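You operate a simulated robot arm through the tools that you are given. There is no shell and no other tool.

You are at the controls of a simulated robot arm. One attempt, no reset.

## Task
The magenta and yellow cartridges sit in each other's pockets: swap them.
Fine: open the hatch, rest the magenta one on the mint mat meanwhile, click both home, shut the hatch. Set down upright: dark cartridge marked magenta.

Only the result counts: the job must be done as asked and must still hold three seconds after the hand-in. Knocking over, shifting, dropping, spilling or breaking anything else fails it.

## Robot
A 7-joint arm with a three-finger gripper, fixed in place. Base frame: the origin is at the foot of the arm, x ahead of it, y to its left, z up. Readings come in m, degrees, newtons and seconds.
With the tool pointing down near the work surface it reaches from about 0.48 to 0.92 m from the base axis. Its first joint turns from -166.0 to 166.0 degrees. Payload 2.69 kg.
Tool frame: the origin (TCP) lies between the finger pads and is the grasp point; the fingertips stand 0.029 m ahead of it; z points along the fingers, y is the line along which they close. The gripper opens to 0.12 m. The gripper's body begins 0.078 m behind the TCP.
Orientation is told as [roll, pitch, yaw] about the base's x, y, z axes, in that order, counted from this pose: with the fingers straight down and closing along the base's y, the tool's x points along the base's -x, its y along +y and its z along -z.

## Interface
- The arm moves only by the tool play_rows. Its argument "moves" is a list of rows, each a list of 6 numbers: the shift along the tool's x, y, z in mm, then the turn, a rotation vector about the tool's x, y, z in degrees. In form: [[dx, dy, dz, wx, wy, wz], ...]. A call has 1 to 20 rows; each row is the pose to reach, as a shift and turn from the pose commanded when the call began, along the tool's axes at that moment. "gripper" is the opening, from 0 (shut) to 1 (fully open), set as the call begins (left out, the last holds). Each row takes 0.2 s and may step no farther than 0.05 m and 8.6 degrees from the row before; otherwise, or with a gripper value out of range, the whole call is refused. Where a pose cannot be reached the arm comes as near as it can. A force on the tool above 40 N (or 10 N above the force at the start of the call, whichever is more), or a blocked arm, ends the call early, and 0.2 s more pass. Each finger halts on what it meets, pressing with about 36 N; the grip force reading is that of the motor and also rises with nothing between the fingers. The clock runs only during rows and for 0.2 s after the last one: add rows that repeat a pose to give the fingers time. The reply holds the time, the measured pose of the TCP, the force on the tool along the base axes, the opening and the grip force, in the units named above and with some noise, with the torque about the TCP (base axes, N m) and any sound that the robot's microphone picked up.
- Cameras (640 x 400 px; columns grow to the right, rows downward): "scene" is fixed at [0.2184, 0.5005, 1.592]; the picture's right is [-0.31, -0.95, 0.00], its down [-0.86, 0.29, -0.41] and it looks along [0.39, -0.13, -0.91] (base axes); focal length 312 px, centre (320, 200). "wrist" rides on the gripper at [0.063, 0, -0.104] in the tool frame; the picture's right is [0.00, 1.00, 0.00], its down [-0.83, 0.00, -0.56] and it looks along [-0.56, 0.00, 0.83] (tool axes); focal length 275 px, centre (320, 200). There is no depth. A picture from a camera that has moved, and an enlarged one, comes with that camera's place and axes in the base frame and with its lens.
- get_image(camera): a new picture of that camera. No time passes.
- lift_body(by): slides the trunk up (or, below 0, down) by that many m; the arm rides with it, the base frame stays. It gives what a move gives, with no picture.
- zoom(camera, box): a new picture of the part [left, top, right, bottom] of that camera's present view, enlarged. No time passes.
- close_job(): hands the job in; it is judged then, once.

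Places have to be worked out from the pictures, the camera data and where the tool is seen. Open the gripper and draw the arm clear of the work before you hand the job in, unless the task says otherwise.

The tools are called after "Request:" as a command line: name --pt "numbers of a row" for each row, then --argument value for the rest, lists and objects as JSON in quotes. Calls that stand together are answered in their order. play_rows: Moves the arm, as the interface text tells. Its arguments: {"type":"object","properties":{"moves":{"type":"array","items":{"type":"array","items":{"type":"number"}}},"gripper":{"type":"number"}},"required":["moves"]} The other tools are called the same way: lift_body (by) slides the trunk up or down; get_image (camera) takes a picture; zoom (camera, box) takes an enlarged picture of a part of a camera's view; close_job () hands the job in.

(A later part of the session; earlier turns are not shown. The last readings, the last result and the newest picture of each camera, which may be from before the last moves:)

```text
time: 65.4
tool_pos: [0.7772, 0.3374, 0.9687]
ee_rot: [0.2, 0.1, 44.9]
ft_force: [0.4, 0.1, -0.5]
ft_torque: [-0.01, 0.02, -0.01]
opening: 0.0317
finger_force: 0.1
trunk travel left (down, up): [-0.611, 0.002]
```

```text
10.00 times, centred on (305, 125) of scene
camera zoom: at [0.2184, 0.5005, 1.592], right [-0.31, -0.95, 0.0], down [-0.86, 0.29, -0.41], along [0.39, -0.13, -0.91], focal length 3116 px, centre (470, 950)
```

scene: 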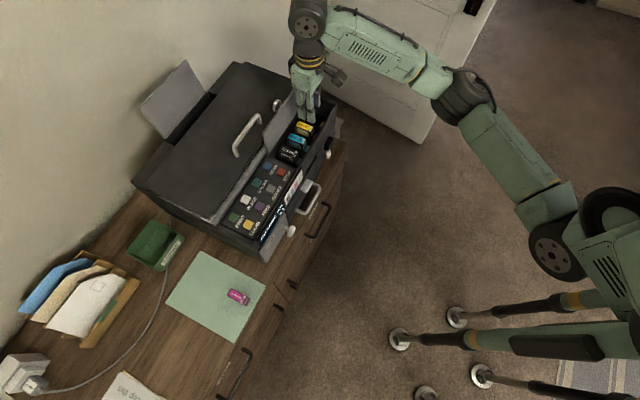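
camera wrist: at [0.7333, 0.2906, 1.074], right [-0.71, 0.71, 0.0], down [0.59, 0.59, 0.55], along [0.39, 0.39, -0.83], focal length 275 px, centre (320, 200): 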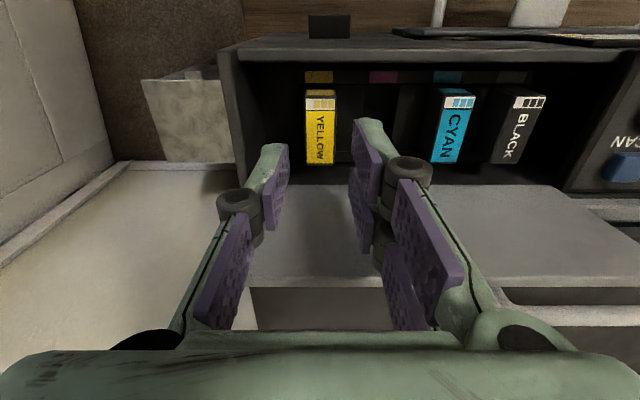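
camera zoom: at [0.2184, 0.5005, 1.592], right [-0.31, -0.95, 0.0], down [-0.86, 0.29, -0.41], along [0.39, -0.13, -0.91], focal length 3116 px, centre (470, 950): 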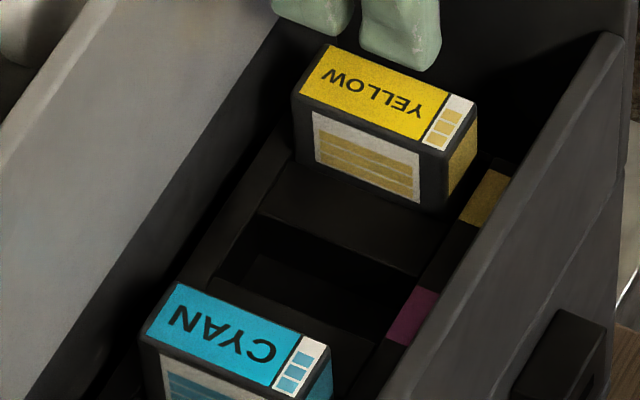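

Yellow sits about 4 mm proud of cyan and black, so it isn't clicked in yet. I'll close the fingers and press down on its top centre slowly.

Request:
play_rows --pt "0 0 0 0 0 0" --pt "0 0 0 0 0 0" --pt "0 0 10 0 0 0" --pt "0 0 22 0 0 0" --pt "0 0 30 0 0 0" --pt "0 0 33 0 0 0" --pt "0 0 36 0 0 0" --pt "0 0 38 0 0 0" --pt "0 0 40 0 0 0" --pt "0 0 40 0 0 0" --gripper 0

Request:
get_image --camera "wrist"

```text
time: 67.6
tool_pos: [0.7789, 0.3366, 0.9277]
ee_rot: [0.1, 0.0, 44.9]
ft_force: [0.2, -0.4, -0.4]
ft_torque: [-0.04, -0.02, -0.04]
opening: 0.0
finger_force: 28.5
trunk travel left (down, up): [-0.611, 0.002]
```

```text
taken
camera wrist: at [0.735, 0.2912, 1.0329], right [-0.71, 0.71, 0.0], down [0.59, 0.59, 0.55], along [0.39, 0.39, -0.83], focal length 275 px, centre (320, 200)
```

wrist: 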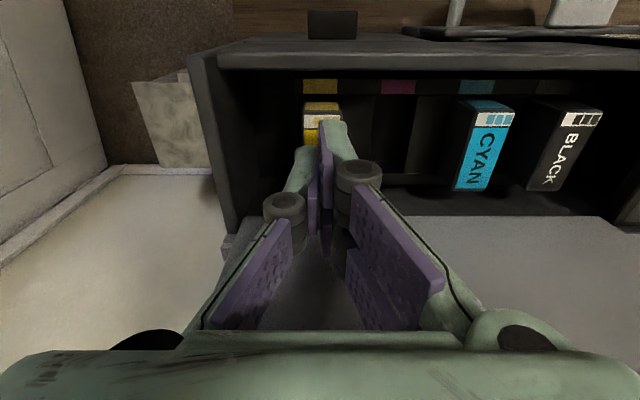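

No contact yet with the tips at z≈0.899. I'll keep pressing down slowly.

Request:
play_rows --pt "0 0 1.5 0 0 0" --pt "0 0 3 0 0 0" --pt "0 0 4.5 0 0 0" --pt "0 0 6 0 0 0" --pt "0 0 7.5 0 0 0" --pt "0 0 7.5 0 0 0"

```text
time: 69.0
tool_pos: [0.779, 0.3362, 0.9216]
ee_rot: [0.1, 0.1, 44.9]
ft_force: [-0.2, 0.1, 0.1]
ft_torque: [0.01, 0.03, 0.0]
opening: 0.0
finger_force: 28.5
trunk travel left (down, up): [-0.611, 0.002]
```

Request:
play_rows --pt "0 0 1.5 0 0 0" --pt "0 0 3 0 0 0" --pt "0 0 4.5 0 0 0" --pt "0 0 6 0 0 0" --pt "0 0 6 0 0 0"

Request:
zoom --camera "wrist" --box '[240, 80, 400, 180]'

Request:
zoom --camera "scene" --box '[285, 95, 335, 145]'

```text
time: 70.2
tool_pos: [0.7797, 0.3349, 0.9152]
ee_rot: [0.1, 0.1, 44.9]
ft_force: [0.1, 0.3, -0.2]
ft_torque: [0.0, 0.01, 0.02]
opening: 0.0
finger_force: 29.0
trunk travel left (down, up): [-0.611, 0.002]
```

```text
4.00 times, centred on (320, 130) of wrist
camera zoom: at [0.7347, 0.2909, 1.0194], right [-0.71, 0.71, 0.0], down [0.59, 0.59, 0.55], along [0.39, 0.39, -0.83], focal length 1101 px, centre (320, 480)
```

zoom: 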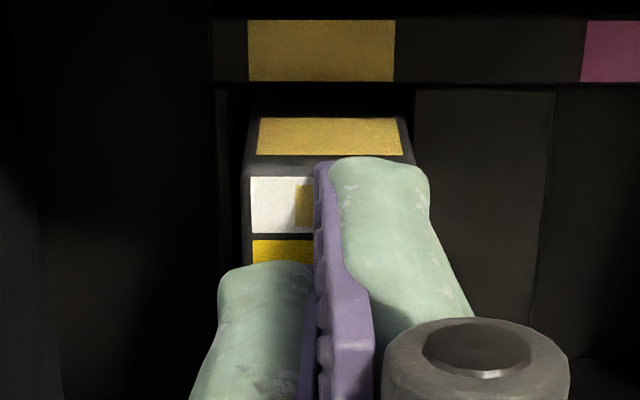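

```text
8.00 times, centred on (310, 120) of scene
camera zoom: at [0.2184, 0.5005, 1.592], right [-0.31, -0.95, 0.0], down [-0.86, 0.29, -0.41], along [0.39, -0.13, -0.91], focal length 2492 px, centre (400, 840)
```

zoom: 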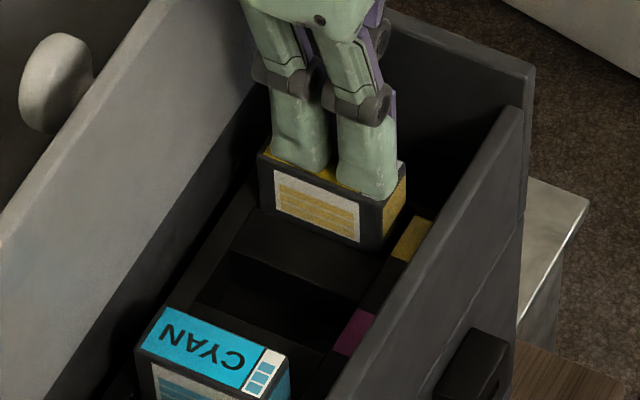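

The tips look just above the cartridge top. I'll continue down in 1 mm steps.

Request:
play_rows --pt "0 0 1 0 0 0" --pt "0 0 2 0 0 0" --pt "0 0 3 0 0 0" --pt "0 0 4 0 0 0" --pt "0 0 5 0 0 0" --pt "0 0 6 0 0 0" --pt "0 0 6 0 0 0"

```text
time: 71.8
tool_pos: [0.7768, 0.3349, 0.9131]
ee_rot: [0.1, -0.2, 44.9]
ft_force: [1.7, 1.5, 28.9]
ft_torque: [0.04, -0.04, 0.02]
opening: 0.0062
finger_force: 28.5
trunk travel left (down, up): [-0.611, 0.002]
```

Contact, 29 N and no click yet. I'll press slightly more.

Request:
play_rows --pt "0 0 1 0 0 0" --pt "0 0 2 0 0 0" --pt "0 0 3 0 0 0" --pt "0 0 3 0 0 0"

Request:
zoom --camera "wrist" --box '[240, 80, 400, 180]'

Request:
zoom --camera "scene" --box '[285, 95, 335, 145]'

```text
time: 72.6
tool_pos: [0.7787, 0.3364, 0.9118]
ee_rot: [0.0, -0.4, 45.0]
ft_force: [-2.5, -3.1, 18.9]
ft_torque: [-0.06, 0.14, 0.07]
opening: 0.0062
finger_force: 29.0
trunk travel left (down, up): [-0.611, 0.002]
stopped in row 3: the force on the tool passed its limit at 41 N (the readings are from after the stop); the commanded pose is now the measured one
```

```text
4.00 times, centred on (320, 130) of wrist
camera zoom: at [0.7326, 0.2902, 1.0171], right [-0.71, 0.7, 0.0], down [0.58, 0.59, 0.56], along [0.39, 0.4, -0.83], focal length 1101 px, centre (320, 480)
```

zoom: 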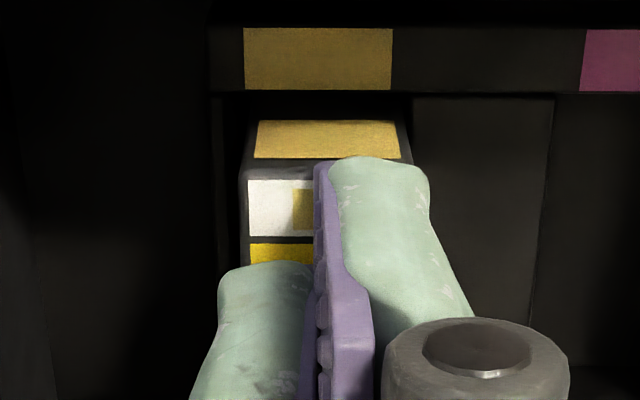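

```text
8.00 times, centred on (310, 120) of scene
camera zoom: at [0.2184, 0.5005, 1.592], right [-0.31, -0.95, 0.0], down [-0.86, 0.29, -0.41], along [0.39, -0.13, -0.91], focal length 2492 px, centre (400, 840)
```

zoom: 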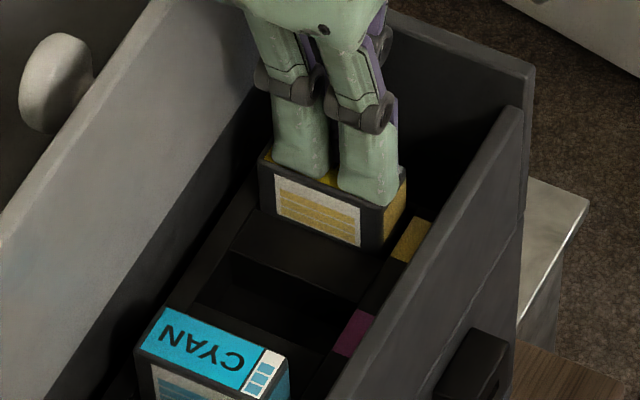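

No click even at 41 N. To check whether yellow really sits high, I'll lightly probe the top of the seated cyan cartridge with the same fingertips and compare contact heights.

Request:
play_rows --pt "0 0 -10 0 0 0" --pt "0 0 -30 0 0 0" --pt "0 30 -30 0 0 0" --pt "0 65 -30 0 0 0" --pt "0 91 -30 0 0 0" --pt "0 91 -20 0 0 0" --pt "0 91 -8 0 0 0" --pt "0 91 -8 0 0 0"

Request:
get_image --camera "wrist"

```text
time: 74.4
tool_pos: [0.7156, 0.4025, 0.9179]
ee_rot: [0.1, 0.0, 44.8]
ft_force: [-0.5, 0.5, 0.4]
ft_torque: [-0.02, -0.04, -0.02]
opening: 0.0
finger_force: 28.8
trunk travel left (down, up): [-0.611, 0.002]
```

```text
taken
camera wrist: at [0.6694, 0.3549, 1.0231], right [-0.71, 0.7, 0.0], down [0.59, 0.59, 0.56], along [0.39, 0.4, -0.83], focal length 275 px, centre (320, 200)
```

wrist: 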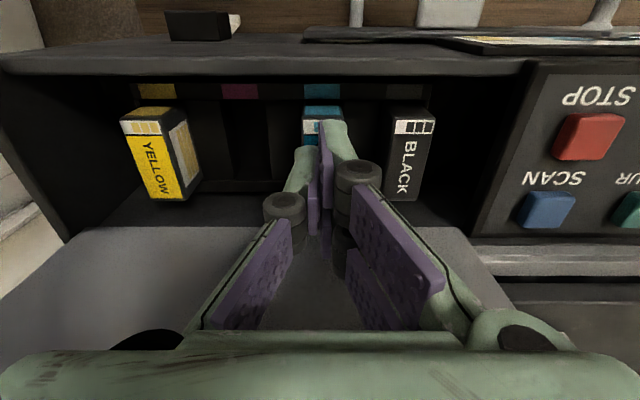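

Request:
play_rows --pt "0 0 2 0 0 0" --pt "0 0 4 0 0 0" --pt "0 0 5.5 0 0 0" --pt "0 0 5.5 0 0 0"

Request:
play_rows --pt "0 0 0.7 0 0 0" --pt "0 0 1.5 0 0 0" --pt "0 0 1.5 0 0 0"

```text
time: 75.4
tool_pos: [0.7143, 0.4003, 0.9136]
ee_rot: [0.1, -0.3, 44.9]
ft_force: [-0.2, -0.1, 10.0]
ft_torque: [0.01, -0.03, 0.03]
opening: 0.0058
finger_force: 28.6
trunk travel left (down, up): [-0.611, 0.002]
```

```text
time: 76.2
tool_pos: [0.714, 0.4005, 0.9129]
ee_rot: [0.1, -0.4, 44.8]
ft_force: [1.8, -0.2, 24.5]
ft_torque: [0.05, -0.1, 0.0]
opening: 0.0058
finger_force: 29.0
trunk travel left (down, up): [-0.611, 0.002]
```

Cyan and yellow tops are at the same height (0.913 versus 0.912–0.913), so yellow is fully down. I'll lift off and check the display and a close view.

Request:
play_rows --pt "0 0 -8 0 0 0" --pt "0 0 -25 0 0 0" --pt "0 -20 -45 0 0 0" --pt "5 -45 -60 0 0 0" --pt "5 -45 -60 0 0 0"

Request:
get_image --camera "wrist"

Request:
zoom --camera "scene" --box '[240, 170, 340, 260]'

Request:
zoom --camera "scene" --box '[275, 95, 335, 155]'

```text
time: 77.4
tool_pos: [0.7434, 0.3649, 0.9705]
ee_rot: [0.1, -0.1, 44.9]
ft_force: [0.7, 0.2, -0.1]
ft_torque: [0.0, -0.04, 0.0]
opening: 0.0
finger_force: 28.7
trunk travel left (down, up): [-0.611, 0.002]
```

```text
taken
camera wrist: at [0.6981, 0.3197, 1.0753], right [-0.71, 0.7, 0.0], down [0.59, 0.59, 0.56], along [0.39, 0.4, -0.83], focal length 275 px, centre (320, 200)
```

wrist: 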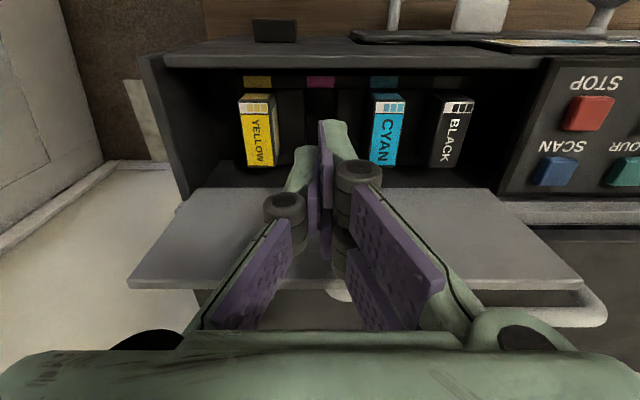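

```text
4.44 times, centred on (290, 215) of scene
camera zoom: at [0.2184, 0.5005, 1.592], right [-0.31, -0.95, 0.0], down [-0.86, 0.29, -0.41], along [0.39, -0.13, -0.91], focal length 1385 px, centre (453, 133)
```

zoom: 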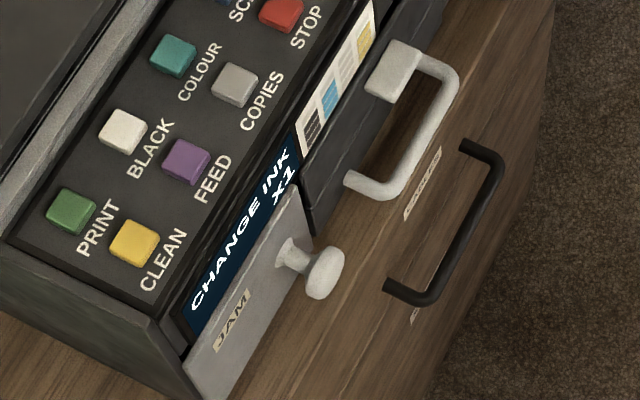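

```text
6.67 times, centred on (305, 125) of scene
camera zoom: at [0.2184, 0.5005, 1.592], right [-0.31, -0.95, 0.0], down [-0.86, 0.29, -0.41], along [0.39, -0.13, -0.91], focal length 2077 px, centre (420, 700)
```

zoom: 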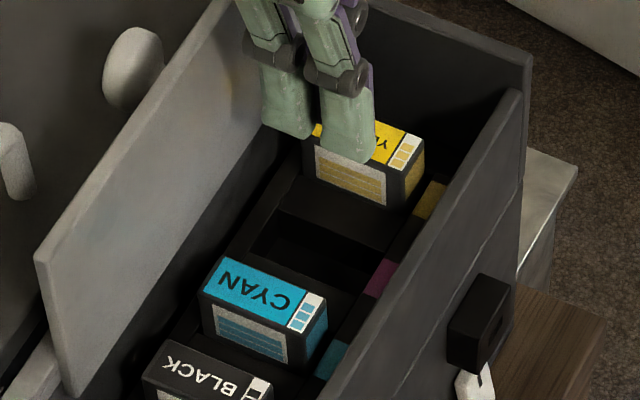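

Request:
zoom --camera "scene" --box '[300, 165, 330, 205]'

Request:
zoom --camera "wrist" --box '[440, 0, 640, 80]'

Request:
zoom --camera "wrist" --box '[200, 60, 500, 180]'

```text
10.00 times, centred on (315, 185) of scene
camera zoom: at [0.2184, 0.5005, 1.592], right [-0.31, -0.95, 0.0], down [-0.86, 0.29, -0.41], along [0.39, -0.13, -0.91], focal length 3116 px, centre (370, 350)
```

zoom: 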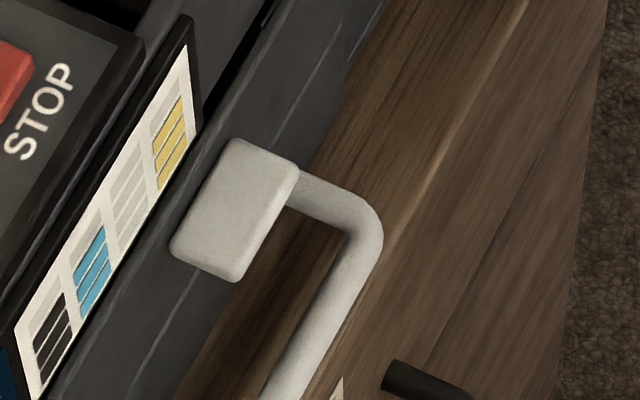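

```text
3.20 times, centred on (540, 40) of wrist
camera zoom: at [0.6981, 0.3197, 1.0753], right [-0.71, 0.7, 0.0], down [0.59, 0.59, 0.56], along [0.39, 0.4, -0.83], focal length 881 px, centre (-384, 712)
```

zoom: 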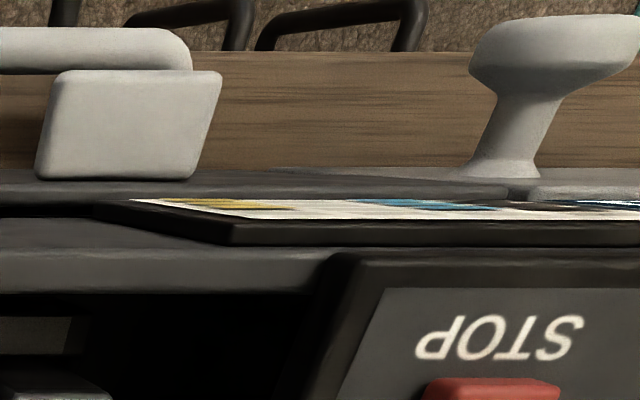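

```text
2.13 times, centred on (350, 120) of wrist
camera zoom: at [0.6981, 0.3197, 1.0753], right [-0.71, 0.7, 0.0], down [0.59, 0.59, 0.56], along [0.39, 0.4, -0.83], focal length 587 px, centre (256, 371)
```

zoom: 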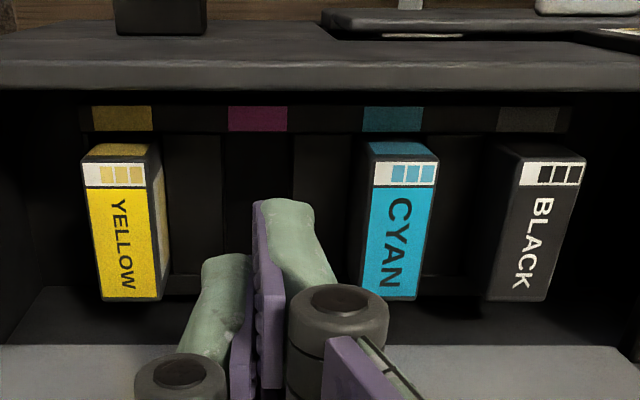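

The ink chart now shows yellow's bars filled and magenta's empty, so the printer recognises yellow in its own pocket. I'll travel back to the mat for magenta with the fingers open.

Request:
play_rows --pt "5 20 -8 0 0 0" --pt "12 60 -10 0 0 0" --pt "20 105 -10 0 0 0" --pt "30 150 -10 0 0 0" --pt "38.7 195 -10 0 0 0" --pt "38.7 240 -10 0 0 0" --pt "38.7 285 -10 0 0 0" --pt "38.7 330 -10 0 0 0" --pt "38.7 375 -5 0 0 0" --pt "38.7 415 5 0 0 0" --pt "38.7 448 15 0 0 0" --pt "38.7 467.3 40 0 0 0" --pt "38.7 467.3 85 0 0 0" --pt "38.7 467.3 130 0 0 0" --pt "38.7 467.3 150 0 0 0" --pt "38.7 467.3 150 0 0 0" --gripper 0.36

Request:
get_image --camera "wrist"

```text
time: 80.8
tool_pos: [0.3854, 0.6695, 0.8218]
ee_rot: [0.0, -0.2, 44.9]
ft_force: [0.0, -0.1, -0.6]
ft_torque: [0.02, 0.0, 0.02]
opening: 0.0433
finger_force: 0.0
trunk travel left (down, up): [-0.611, 0.002]
```

```text
taken
camera wrist: at [0.3411, 0.6233, 0.9269], right [-0.71, 0.7, 0.0], down [0.59, 0.59, 0.56], along [0.39, 0.4, -0.83], focal length 275 px, centre (320, 200)
```

wrist: 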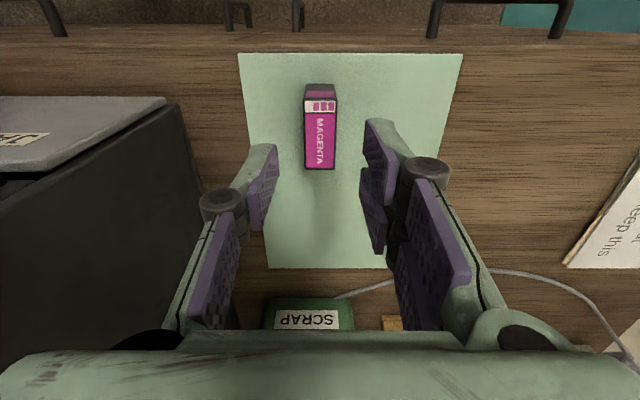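

Magenta is centred. I'll remove the slight pitch, descend to the release height, and check.

Request:
play_rows --pt "0 0 20 0 0.2 0" --pt "0 0 40 0 0.2 0" --pt "0 0 53 0 0.2 0" --pt "0 0 61 0 0.2 0" --pt "0 0 61 0 0.2 0"

Request:
get_image --camera "wrist"

```text
time: 82.0
tool_pos: [0.3839, 0.6702, 0.7588]
ee_rot: [0.1, 0.2, 44.8]
ft_force: [-0.7, 0.2, 0.2]
ft_torque: [-0.01, -0.01, -0.03]
opening: 0.0432
finger_force: 0.1
trunk travel left (down, up): [-0.611, 0.002]
```

```text
taken
camera wrist: at [0.34, 0.6235, 0.8638], right [-0.71, 0.7, 0.0], down [0.59, 0.59, 0.55], along [0.39, 0.39, -0.83], focal length 275 px, centre (320, 200)
```

wrist: 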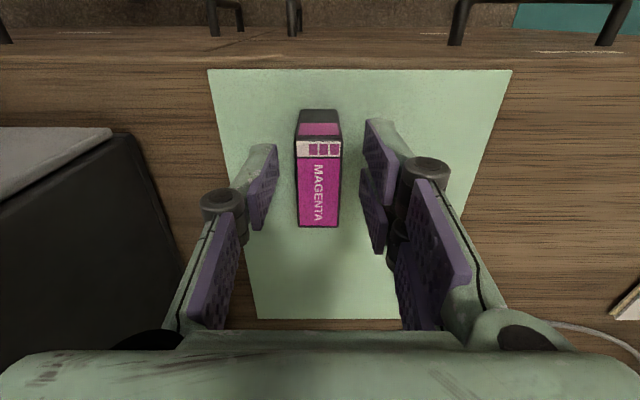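

Aligned. I'll raise 2 mm to match the earlier grip height and close on magenta.

Request:
play_rows --pt "0 0 -2 0 0 0" --pt "0 0 -2 0 0 0" --pt "0 0 -2 0 0 0" --pt "0 0 -2 0 0 0" --pt "0 0 -2 0 0 0" --gripper 0

Request:
zoom --camera "wrist" --box '[160, 60, 480, 260]'

```text
time: 83.2
tool_pos: [0.3852, 0.6691, 0.762]
ee_rot: [0.0, 0.1, 44.9]
ft_force: [-0.1, 0.3, 0.1]
ft_torque: [-0.01, 0.0, -0.02]
opening: 0.0208
finger_force: 36.1
trunk travel left (down, up): [-0.611, 0.002]
```

```text
2.00 times, centred on (320, 160) of wrist
camera zoom: at [0.3407, 0.6234, 0.8658], right [-0.71, 0.7, 0.0], down [0.59, 0.59, 0.55], along [0.39, 0.39, -0.83], focal length 551 px, centre (320, 280)
```

zoom: 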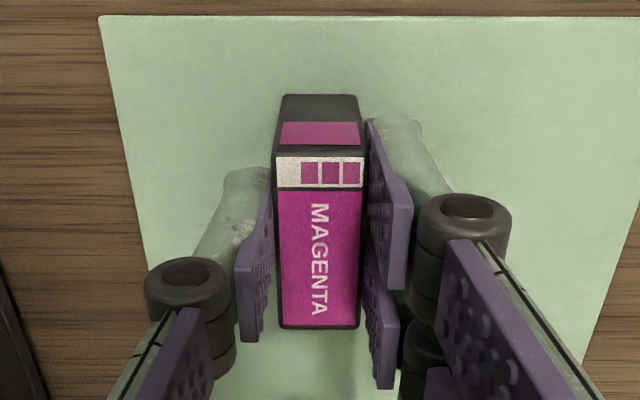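

Magenta is gripped. I'll lift and carry it back over the printer to just above the magenta (third) pocket.

Request:
play_rows --pt "0 0 -15 0 0 0" --pt "0 0 -55 0 0 0" --pt "0 0 -100 0 0 0" --pt "0 0 -145 0 0 0" --pt "1 -10 -185 0 0 0" --pt "0 -40 -215 0 0 0" --pt "0 -75 -243 0 0 0" --pt "0 -118 -250 0 0 0" --pt "0 -162 -250 0 0 0" --pt "0 -206 -250 0 0 0" --pt "0 -250 -250 0 0 0" --pt "0 -294 -250 0 0 0" --pt "-4 -338 -250 0 0 0" --pt "-15 -380 -250 0 0 0" --pt "-28 -418 -250 0 0 0" --pt "-38 -450 -240 0 0 0" --pt "-43.1 -468.7 -225 0 0 0" --pt "-43.1 -468.7 -208.6 0 0 0" --pt "-43.1 -468.7 -208.6 0 0 0"

Request:
get_image --camera "wrist"

Request:
zoom --camera "wrist" --box '[240, 40, 400, 140]'

Request:
zoom --camera "scene" --box '[275, 85, 345, 155]'

```text
time: 87.2
tool_pos: [0.7485, 0.3652, 0.9678]
ee_rot: [0.1, 0.1, 45.0]
ft_force: [0.3, 0.2, -0.2]
ft_torque: [0.02, 0.05, 0.0]
opening: 0.021
finger_force: 36.3
trunk travel left (down, up): [-0.611, 0.002]
```

```text
taken
camera wrist: at [0.7028, 0.3207, 1.0731], right [-0.71, 0.7, 0.0], down [0.59, 0.59, 0.55], along [0.39, 0.39, -0.83], focal length 275 px, centre (320, 200)
```

wrist: 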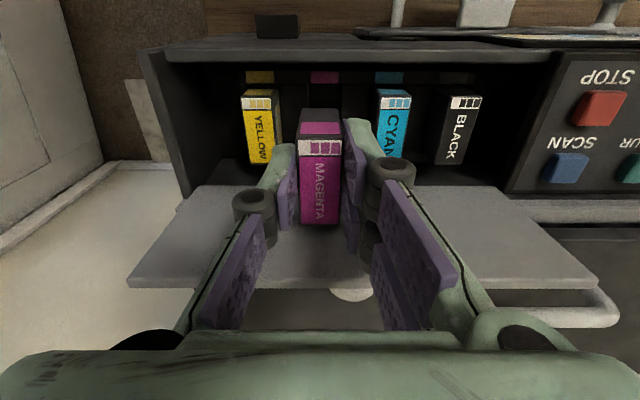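

```text
4.00 times, centred on (320, 90) of wrist
camera zoom: at [0.7028, 0.3207, 1.0731], right [-0.71, 0.7, 0.0], down [0.59, 0.59, 0.55], along [0.39, 0.39, -0.83], focal length 1101 px, centre (320, 640)
```

zoom: 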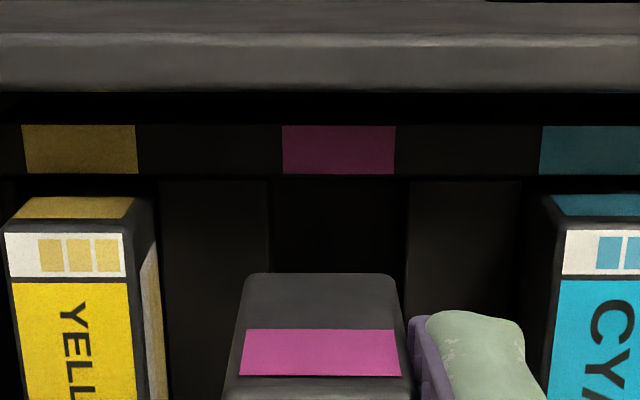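

```text
5.71 times, centred on (310, 120) of scene
camera zoom: at [0.2184, 0.5005, 1.592], right [-0.31, -0.95, 0.0], down [-0.86, 0.29, -0.41], along [0.39, -0.13, -0.91], focal length 1780 px, centre (377, 657)
```

zoom: 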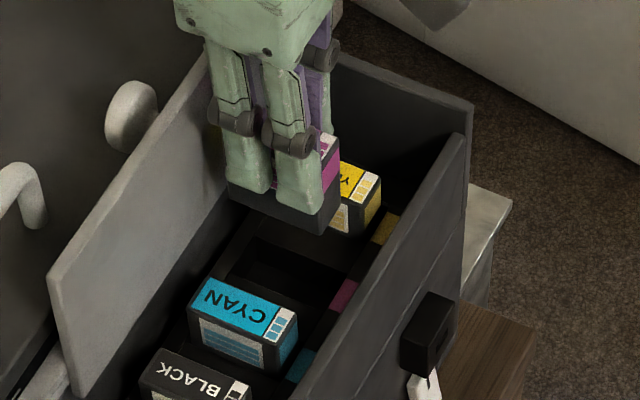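

The tag now appears about 3.4 mm to the right of the cartridge centre, which disagrees slightly with earlier estimates. Before lowering I'll check in the fixed camera that the printer hasn't moved, using the same crops as before.

Request:
zoom --camera "scene" --box '[275, 80, 345, 150]'

Request:
zoom --camera "scene" --box '[240, 170, 340, 260]'

Request:
zoom --camera "scene" --box '[255, 80, 355, 180]'

```text
5.71 times, centred on (310, 115) of scene
camera zoom: at [0.2184, 0.5005, 1.592], right [-0.31, -0.95, 0.0], down [-0.86, 0.29, -0.41], along [0.39, -0.13, -0.91], focal length 1780 px, centre (377, 686)
```

zoom: 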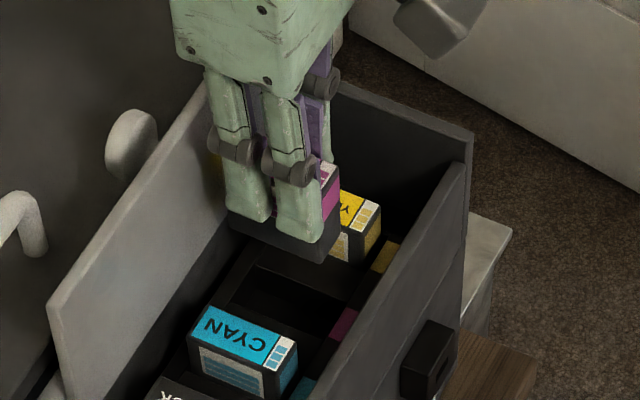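

```text
4.44 times, centred on (290, 215) of scene
camera zoom: at [0.2184, 0.5005, 1.592], right [-0.31, -0.95, 0.0], down [-0.86, 0.29, -0.41], along [0.39, -0.13, -0.91], focal length 1385 px, centre (453, 133)
```

zoom: 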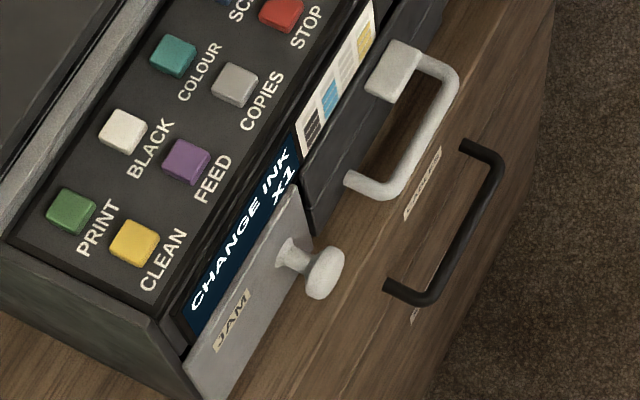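

```text
4.00 times, centred on (305, 130) of scene
camera zoom: at [0.2184, 0.5005, 1.592], right [-0.31, -0.95, 0.0], down [-0.86, 0.29, -0.41], along [0.39, -0.13, -0.91], focal length 1246 px, centre (380, 480)
```

zoom: 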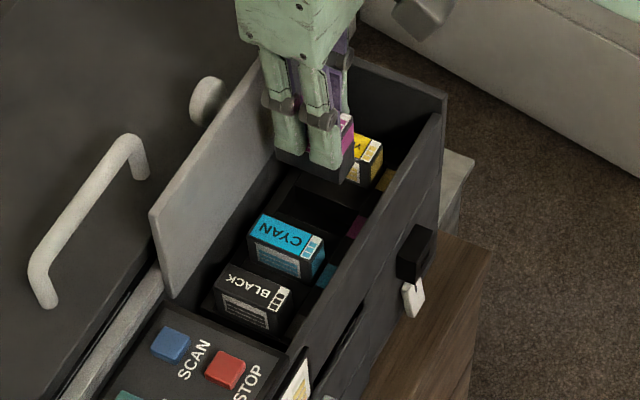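

The printer hasn't moved. The image is the more reliable guide, so I'll shift 3.3 mm toward tool +y, lower partway, and re-check the alignment.

Request:
play_rows --pt "0 3.3 0 0 0 0" --pt "0 3.3 8 0 0 0" --pt "0 3.3 18 0 0 0" --pt "0 3.3 28 0 0 0" --pt "0 3.3 28 0 0 0"

Request:
zoom --camera "wrist" --box '[160, 40, 480, 240]'

Request:
zoom --camera "scene" --box '[275, 80, 345, 150]'

```text
time: 88.4
tool_pos: [0.7459, 0.3695, 0.9403]
ee_rot: [0.1, 0.2, 44.9]
ft_force: [-0.1, 0.0, -0.3]
ft_torque: [-0.04, -0.01, 0.0]
opening: 0.0211
finger_force: 35.9
trunk travel left (down, up): [-0.611, 0.002]
```

```text
2.00 times, centred on (320, 140) of wrist
camera zoom: at [0.7002, 0.3256, 1.0455], right [-0.71, 0.7, 0.0], down [0.59, 0.59, 0.55], along [0.39, 0.39, -0.83], focal length 551 px, centre (320, 320)
```

zoom: 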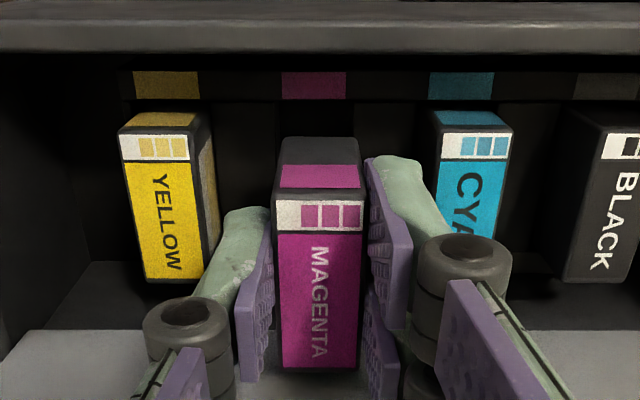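

```text
5.71 times, centred on (310, 115) of scene
camera zoom: at [0.2184, 0.5005, 1.592], right [-0.31, -0.95, 0.0], down [-0.86, 0.29, -0.41], along [0.39, -0.13, -0.91], focal length 1780 px, centre (377, 686)
```

zoom: 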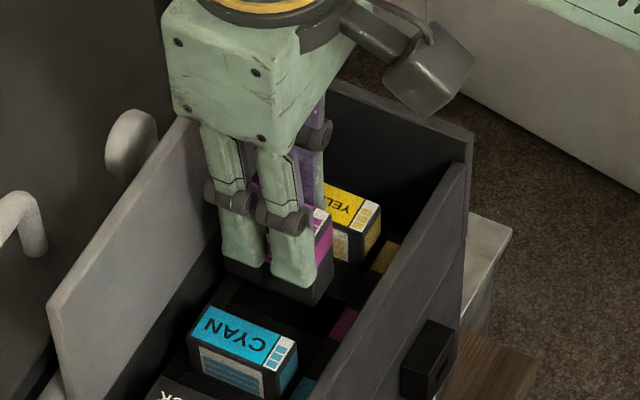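

The arm moved a little further than commanded: the pocket tag is now about 1.2 mm to the +e1 side. Comparing with cyan's seated front edge, magenta sits about 2.5–3 mm too far back in the hand. I'll correct both and re-check.

Request:
play_rows --pt "1.3 -0.6 0 0 0 0" --pt "2.6 -1.2 0 0 0 0" --pt "2.6 -1.2 0 0 0 0"

Request:
zoom --camera "wrist" --box '[160, 40, 480, 240]'

```text
time: 89.2
tool_pos: [0.7442, 0.3677, 0.9392]
ee_rot: [0.0, 0.1, 44.8]
ft_force: [0.3, 0.1, -0.5]
ft_torque: [-0.01, 0.0, 0.02]
opening: 0.0209
finger_force: 36.7
trunk travel left (down, up): [-0.611, 0.002]
```

```text
2.00 times, centred on (320, 140) of wrist
camera zoom: at [0.6997, 0.3215, 1.0452], right [-0.71, 0.7, 0.0], down [0.59, 0.59, 0.55], along [0.39, 0.39, -0.83], focal length 551 px, centre (320, 320)
```

zoom: 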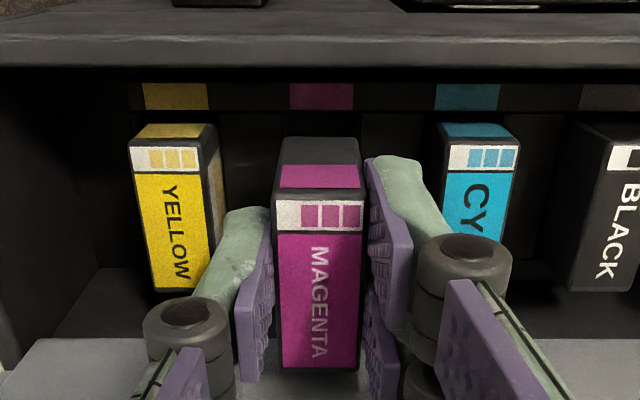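

The front/back alignment now matches cyan. Sideways it's about 1.2 mm off, so I'll correct that and lower further, checking again above the pocket.

Request:
play_rows --pt "0 1 4 0 0 0" --pt "0 1 10 0 0 0" --pt "0 1 16 0 0 0" --pt "0 1 20 0 0 0" --pt "0 1 20 0 0 0"

Request:
zoom --camera "wrist" --box '[160, 40, 480, 240]'

Request:
zoom --camera "scene" --box '[275, 80, 345, 150]'

```text
time: 90.4
tool_pos: [0.7438, 0.3682, 0.9203]
ee_rot: [0.1, 0.1, 44.9]
ft_force: [-0.4, 0.5, -0.8]
ft_torque: [-0.01, 0.0, -0.01]
opening: 0.021
finger_force: 35.6
trunk travel left (down, up): [-0.611, 0.002]
```

```text
2.00 times, centred on (320, 140) of wrist
camera zoom: at [0.6983, 0.3229, 1.0251], right [-0.71, 0.7, 0.0], down [0.59, 0.59, 0.55], along [0.39, 0.39, -0.83], focal length 551 px, centre (320, 320)
```

zoom: 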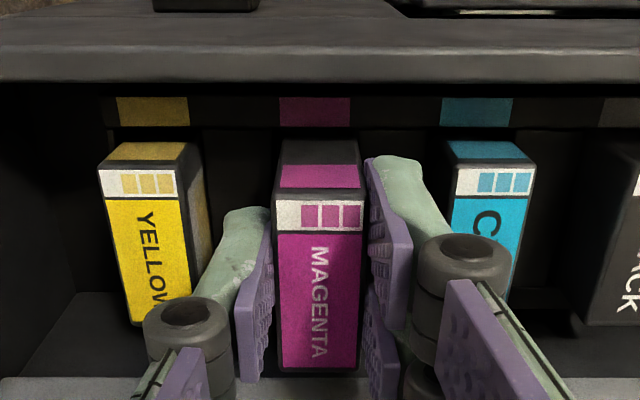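

```text
5.71 times, centred on (310, 115) of scene
camera zoom: at [0.2184, 0.5005, 1.592], right [-0.31, -0.95, 0.0], down [-0.86, 0.29, -0.41], along [0.39, -0.13, -0.91], focal length 1780 px, centre (377, 686)
```

zoom: 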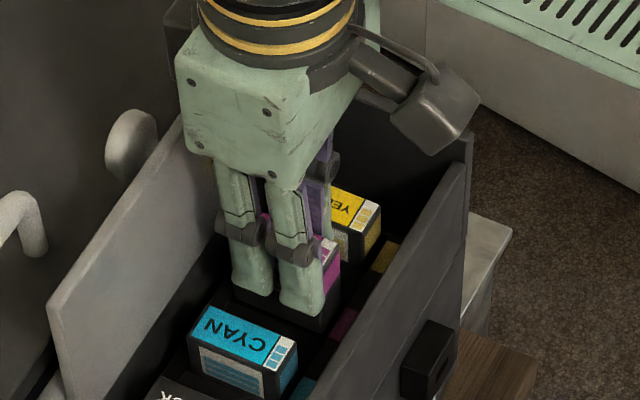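

It's within about 0.6 mm sideways and matched front to back. I'll make a small trim and lower the remaining ~20 mm slowly.

Request:
play_rows --pt "0 -0.5 3 0 0 0" --pt "0 -0.5 6 0 0 0" --pt "0 -0.5 9 0 0 0" --pt "0 -0.5 12 0 0 0" --pt "0 -0.5 15 0 0 0" --pt "0 -0.5 17 0 0 0" --pt "0 -0.5 17 0 0 0"

Request:
zoom --camera "wrist" --box '[160, 60, 480, 260]'

```text
time: 92.0
tool_pos: [0.7448, 0.3671, 0.9053]
ee_rot: [0.0, 0.1, 44.9]
ft_force: [1.0, 0.1, 1.1]
ft_torque: [0.01, -0.02, 0.03]
opening: 0.0211
finger_force: 35.8
trunk travel left (down, up): [-0.611, 0.002]
```

```text
2.00 times, centred on (320, 160) of wrist
camera zoom: at [0.6996, 0.322, 1.0088], right [-0.71, 0.7, 0.0], down [0.59, 0.59, 0.55], along [0.39, 0.39, -0.83], focal length 551 px, centre (320, 280)
```

zoom: 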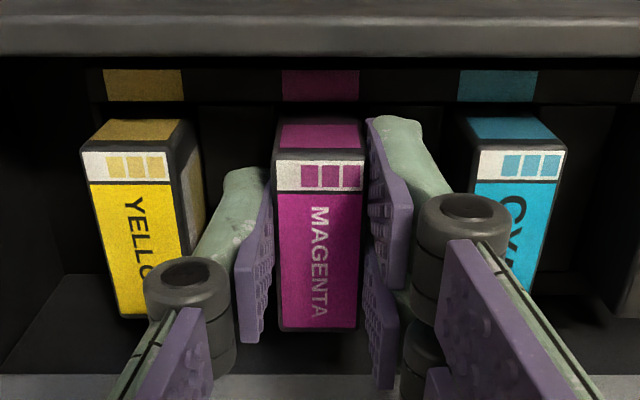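

Well aligned, with no contact force and about 4–5 mm left to go. I'll push down in 1 mm steps.

Request:
play_rows --pt "0 0 1 0 0 0" --pt "0 0 2 0 0 0" --pt "0 0 3 0 0 0" --pt "0 0 4 0 0 0" --pt "0 0 5 0 0 0" --pt "0 0 5 0 0 0"

Request:
zoom --camera "wrist" --box '[160, 60, 480, 260]'

```text
time: 93.4
tool_pos: [0.7437, 0.367, 0.8975]
ee_rot: [0.1, 0.2, 45.0]
ft_force: [-0.1, -0.8, -2.5]
ft_torque: [0.01, 0.0, -0.01]
opening: 0.0211
finger_force: 36.2
trunk travel left (down, up): [-0.611, 0.002]
```

```text
2.00 times, centred on (320, 160) of wrist
camera zoom: at [0.6988, 0.3221, 1.0034], right [-0.71, 0.7, 0.0], down [0.59, 0.59, 0.55], along [0.39, 0.39, -0.83], focal length 551 px, centre (320, 280)
```

zoom: 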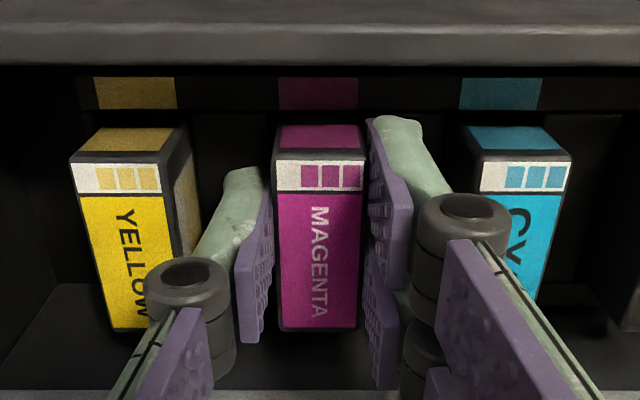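

Request:
play_rows --pt "0 0 1 0 0 0" --pt "0 0 2 0 0 0" --pt "0 0 3 0 0 0" --pt "0 0 3 0 0 0"

Request:
zoom --camera "scene" --box '[300, 165, 330, 205]'

Request:
zoom --camera "wrist" --box '[160, 60, 480, 260]'

```text
time: 94.4
tool_pos: [0.7447, 0.3672, 0.8983]
ee_rot: [0.1, -0.1, 45.0]
ft_force: [-1.5, 1.9, 12.2]
ft_torque: [0.17, -0.41, 0.1]
opening: 0.0209
finger_force: 35.8
trunk travel left (down, up): [-0.611, 0.002]
```

```text
10.00 times, centred on (315, 185) of scene
camera zoom: at [0.2184, 0.5005, 1.592], right [-0.31, -0.95, 0.0], down [-0.86, 0.29, -0.41], along [0.39, -0.13, -0.91], focal length 3116 px, centre (370, 350)
```

zoom: 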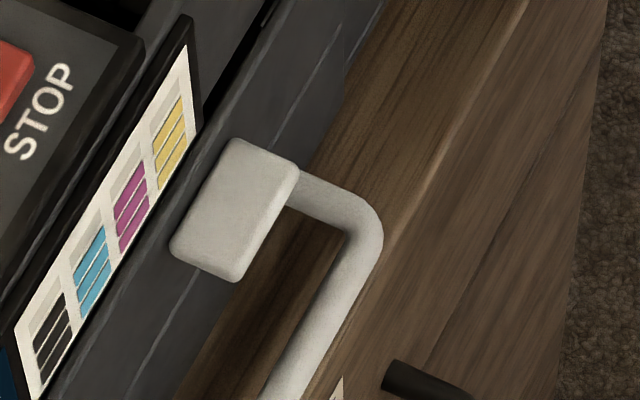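

```text
2.00 times, centred on (320, 160) of wrist
camera zoom: at [0.6987, 0.3218, 1.0028], right [-0.71, 0.7, 0.0], down [0.58, 0.59, 0.56], along [0.39, 0.4, -0.83], focal length 551 px, centre (320, 280)
```

zoom: 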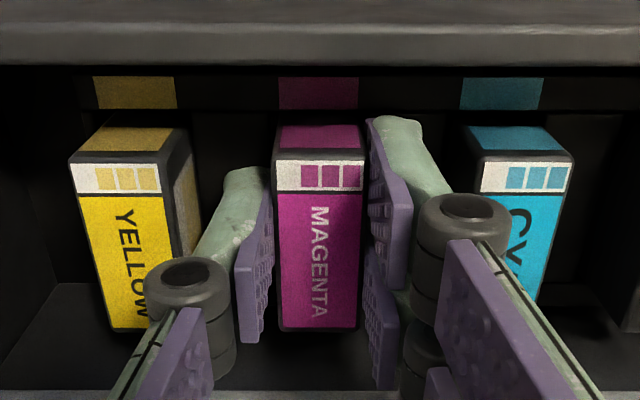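

The ink chart now shows magenta's bars filled too. I'll press a little more to make sure it's home, then read the display.

Request:
play_rows --pt "0 0 1 0 0 0" --pt "0 0 2 0 0 0" --pt "0 0 2 0 0 0" --pt "0 0 2 0 0 0"

Request:
zoom --camera "scene" --box '[260, 160, 340, 250]'

```text
time: 95.4
tool_pos: [0.7423, 0.3666, 0.8986]
ee_rot: [0.1, -0.4, 44.8]
ft_force: [18.0, 7.7, 34.8]
ft_torque: [1.55, -0.68, -0.34]
opening: 0.0206
finger_force: 36.5
trunk travel left (down, up): [-0.611, 0.002]
```

```text
4.44 times, centred on (300, 205) of scene
camera zoom: at [0.2184, 0.5005, 1.592], right [-0.31, -0.95, 0.0], down [-0.86, 0.29, -0.41], along [0.39, -0.13, -0.91], focal length 1385 px, centre (409, 178)
```

zoom: 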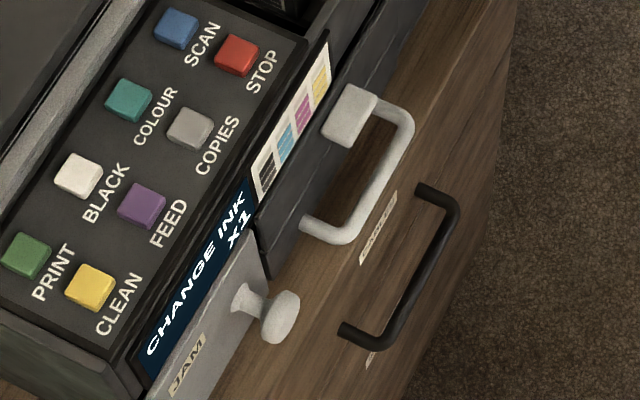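

Forces reached 35 N at the seated height, so it's home. The "X1" on the display is the copy count. I'll relieve the load and release.

Request:
play_rows --pt "0 0 -2 0 0 0" --pt "0 0 -4 0 0 0" --pt "0 0 -4 0 0 0"

Request:
play_rows --pt "0 0 0 0 0 0" --pt "0 0 0 0 0 0" --pt "0 0 0 0 0 0" --gripper 0.265

Request:
zoom --camera "wrist" --box '[160, 60, 480, 260]'

```text
time: 96.2
tool_pos: [0.7432, 0.3665, 0.8983]
ee_rot: [0.1, 0.2, 44.9]
ft_force: [12.0, 1.2, 17.7]
ft_torque: [1.46, -0.58, -0.36]
opening: 0.0207
finger_force: 36.4
trunk travel left (down, up): [-0.611, 0.002]
```

```text
time: 97.0
tool_pos: [0.7425, 0.3667, 0.8978]
ee_rot: [0.1, 0.2, 44.9]
ft_force: [4.4, -4.1, 12.2]
ft_torque: [0.78, -0.03, -0.32]
opening: 0.0318
finger_force: 0.1
trunk travel left (down, up): [-0.611, 0.002]
```

```text
2.00 times, centred on (320, 160) of wrist
camera zoom: at [0.6977, 0.3217, 1.0031], right [-0.71, 0.7, 0.0], down [0.59, 0.59, 0.55], along [0.39, 0.39, -0.83], focal length 551 px, centre (320, 280)
```

zoom: 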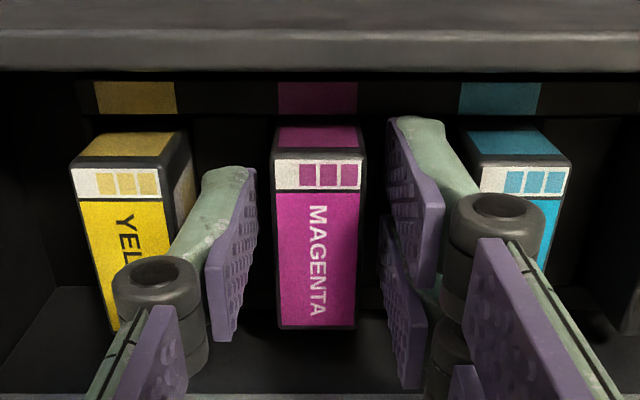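

Some upward force remains with the fingers open, so the fingertips are resting on the pocket dividers. I'll rise clear and then press magenta's top with closed fingers, as I did for yellow.

Request:
play_rows --pt "0 0 -6 0 0 0" --pt "0 0 -25 0 0 0" --pt "0 0 -50 0 0 0" --pt "0 0 -65 0 0 0" --pt "0 0 -65 0 0 0"

Request:
zoom --camera "wrist" --box '[200, 40, 500, 180]'

Request:
zoom --camera "scene" --box '[275, 95, 335, 155]'

```text
time: 98.2
tool_pos: [0.7449, 0.3666, 0.9643]
ee_rot: [0.1, 0.1, 44.9]
ft_force: [-0.2, 0.6, -0.5]
ft_torque: [-0.01, -0.02, 0.01]
opening: 0.0317
finger_force: 0.0
trunk travel left (down, up): [-0.611, 0.002]
```

```text
2.13 times, centred on (350, 110) of wrist
camera zoom: at [0.7001, 0.3208, 1.0682], right [-0.71, 0.7, 0.0], down [0.59, 0.59, 0.55], along [0.39, 0.39, -0.83], focal length 587 px, centre (256, 392)
```

zoom: 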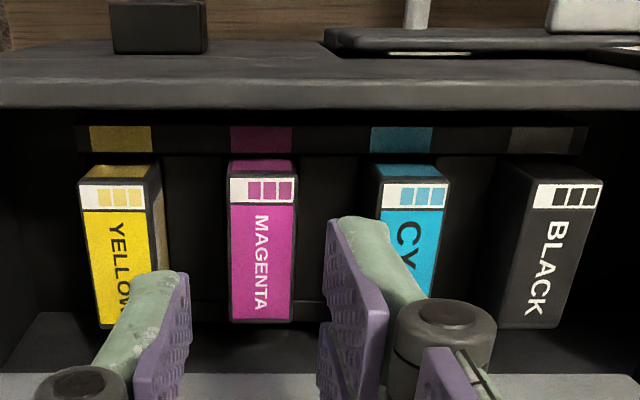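

```text
6.67 times, centred on (305, 125) of scene
camera zoom: at [0.2184, 0.5005, 1.592], right [-0.31, -0.95, 0.0], down [-0.86, 0.29, -0.41], along [0.39, -0.13, -0.91], focal length 2077 px, centre (420, 700)
```

zoom: 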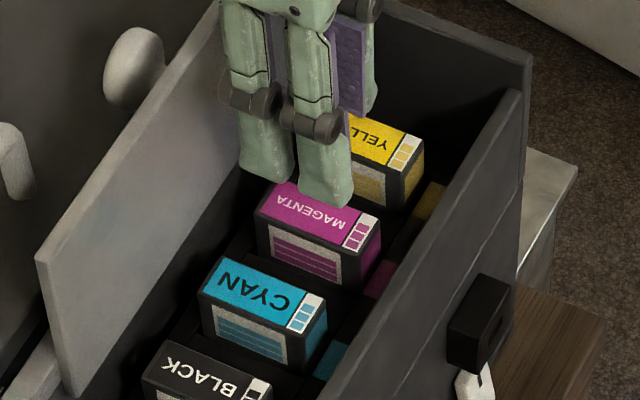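

Magenta sits about 1.5 mm further forward than its neighbours; yellow settled into line after its press. I'll close the fingers, centre over magenta, and press its top down the same way.

Request:
play_rows --pt "0 0 0 0 0 0" --pt "-4 2 0 0 0 0" --pt "-4 2 15 0 0 0" --pt "-4 2 30 0 0 0" --pt "-4 2 42 0 0 0" --pt "-4 2 46 0 0 0" --pt "-4 2 46 0 0 0" --gripper 0

Request:
zoom --camera "wrist" --box '[200, 60, 440, 210]'

Request:
play_rows --pt "0 0 1.5 0 0 0" --pt "0 0 3 0 0 0" --pt "0 0 4.5 0 0 0" --pt "0 0 6 0 0 0" --pt "0 0 7 0 0 0" --pt "0 0 7 0 0 0"

```text
time: 99.8
tool_pos: [0.7441, 0.3717, 0.9169]
ee_rot: [0.0, 0.1, 44.9]
ft_force: [-0.1, 0.6, 0.6]
ft_torque: [-0.03, 0.0, 0.01]
opening: 0.0
finger_force: 28.7
trunk travel left (down, up): [-0.611, 0.002]
```

```text
2.67 times, centred on (320, 135) of wrist
camera zoom: at [0.7015, 0.3256, 1.0213], right [-0.71, 0.7, 0.0], down [0.59, 0.59, 0.55], along [0.39, 0.39, -0.83], focal length 734 px, centre (320, 373)
```

zoom: 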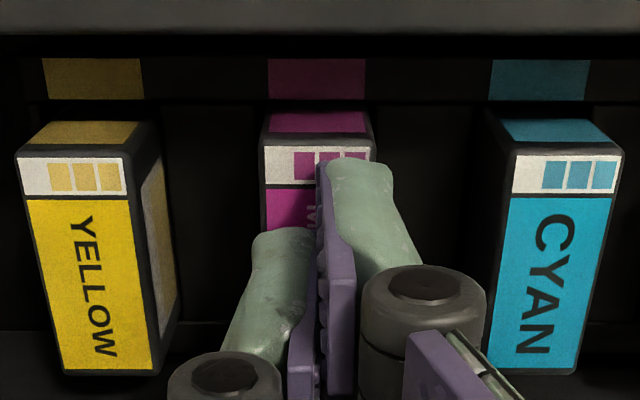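

```text
time: 101.2
tool_pos: [0.7442, 0.3717, 0.9115]
ee_rot: [0.0, -0.3, 44.9]
ft_force: [3.1, 1.1, 17.7]
ft_torque: [0.04, -0.09, 0.01]
opening: 0.0062
finger_force: 28.4
trunk travel left (down, up): [-0.611, 0.002]
```

Contact is at the same height as cyan and yellow (~0.912). I'll press a bit harder.

Request:
play_rows --pt "0 0 1 0 0 0" --pt "0 0 2 0 0 0" --pt "0 0 2.5 0 0 0" --pt "0 0 2.5 0 0 0"

Request:
play_rows --pt "0 0 -6 0 0 0" --pt "0 0 -20 0 0 0" --pt "5 0 -50 0 0 0" --pt "10 0 -60 0 0 0" --pt "10 0 -60 0 0 0"

Request:
zoom --camera "wrist" --box '[200, 40, 500, 180]'

Request:
zoom --camera "scene" --box '[275, 95, 335, 155]'

Request:
zoom --camera "scene" --box '[240, 160, 340, 260]'

```text
time: 102.2
tool_pos: [0.7438, 0.3723, 0.9127]
ee_rot: [0.1, -0.3, 45.0]
ft_force: [4.0, 1.7, 38.5]
ft_torque: [0.01, -0.03, 0.02]
opening: 0.0058
finger_force: 28.8
trunk travel left (down, up): [-0.611, 0.002]
```

```text
time: 103.4
tool_pos: [0.7372, 0.3644, 0.9673]
ee_rot: [0.2, 0.2, 44.9]
ft_force: [0.2, 0.8, 0.1]
ft_torque: [0.0, 0.03, -0.01]
opening: 0.0001
finger_force: 28.3
trunk travel left (down, up): [-0.611, 0.002]
```

```text
2.13 times, centred on (350, 110) of wrist
camera zoom: at [0.6929, 0.3195, 1.0724], right [-0.71, 0.7, 0.0], down [0.59, 0.59, 0.55], along [0.39, 0.39, -0.83], focal length 587 px, centre (256, 392)
```

zoom: 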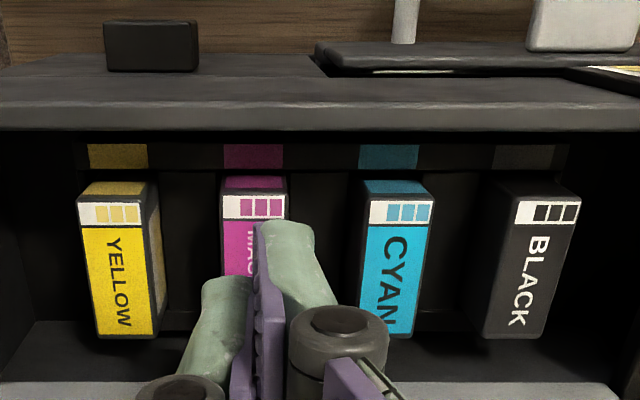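

```text
6.67 times, centred on (305, 125) of scene
camera zoom: at [0.2184, 0.5005, 1.592], right [-0.31, -0.95, 0.0], down [-0.86, 0.29, -0.41], along [0.39, -0.13, -0.91], focal length 2077 px, centre (420, 700)
```

zoom: 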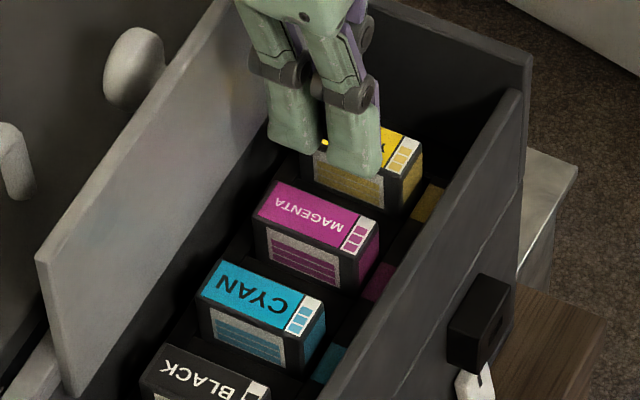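

```text
4.00 times, centred on (290, 210) of scene
camera zoom: at [0.2184, 0.5005, 1.592], right [-0.31, -0.95, 0.0], down [-0.86, 0.29, -0.41], along [0.39, -0.13, -0.91], focal length 1246 px, centre (440, 160)
```

zoom: 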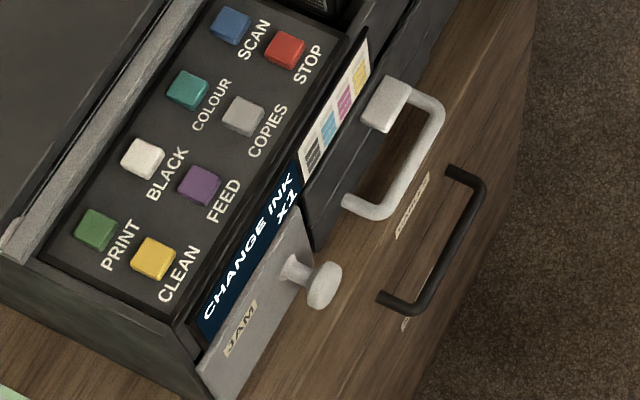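

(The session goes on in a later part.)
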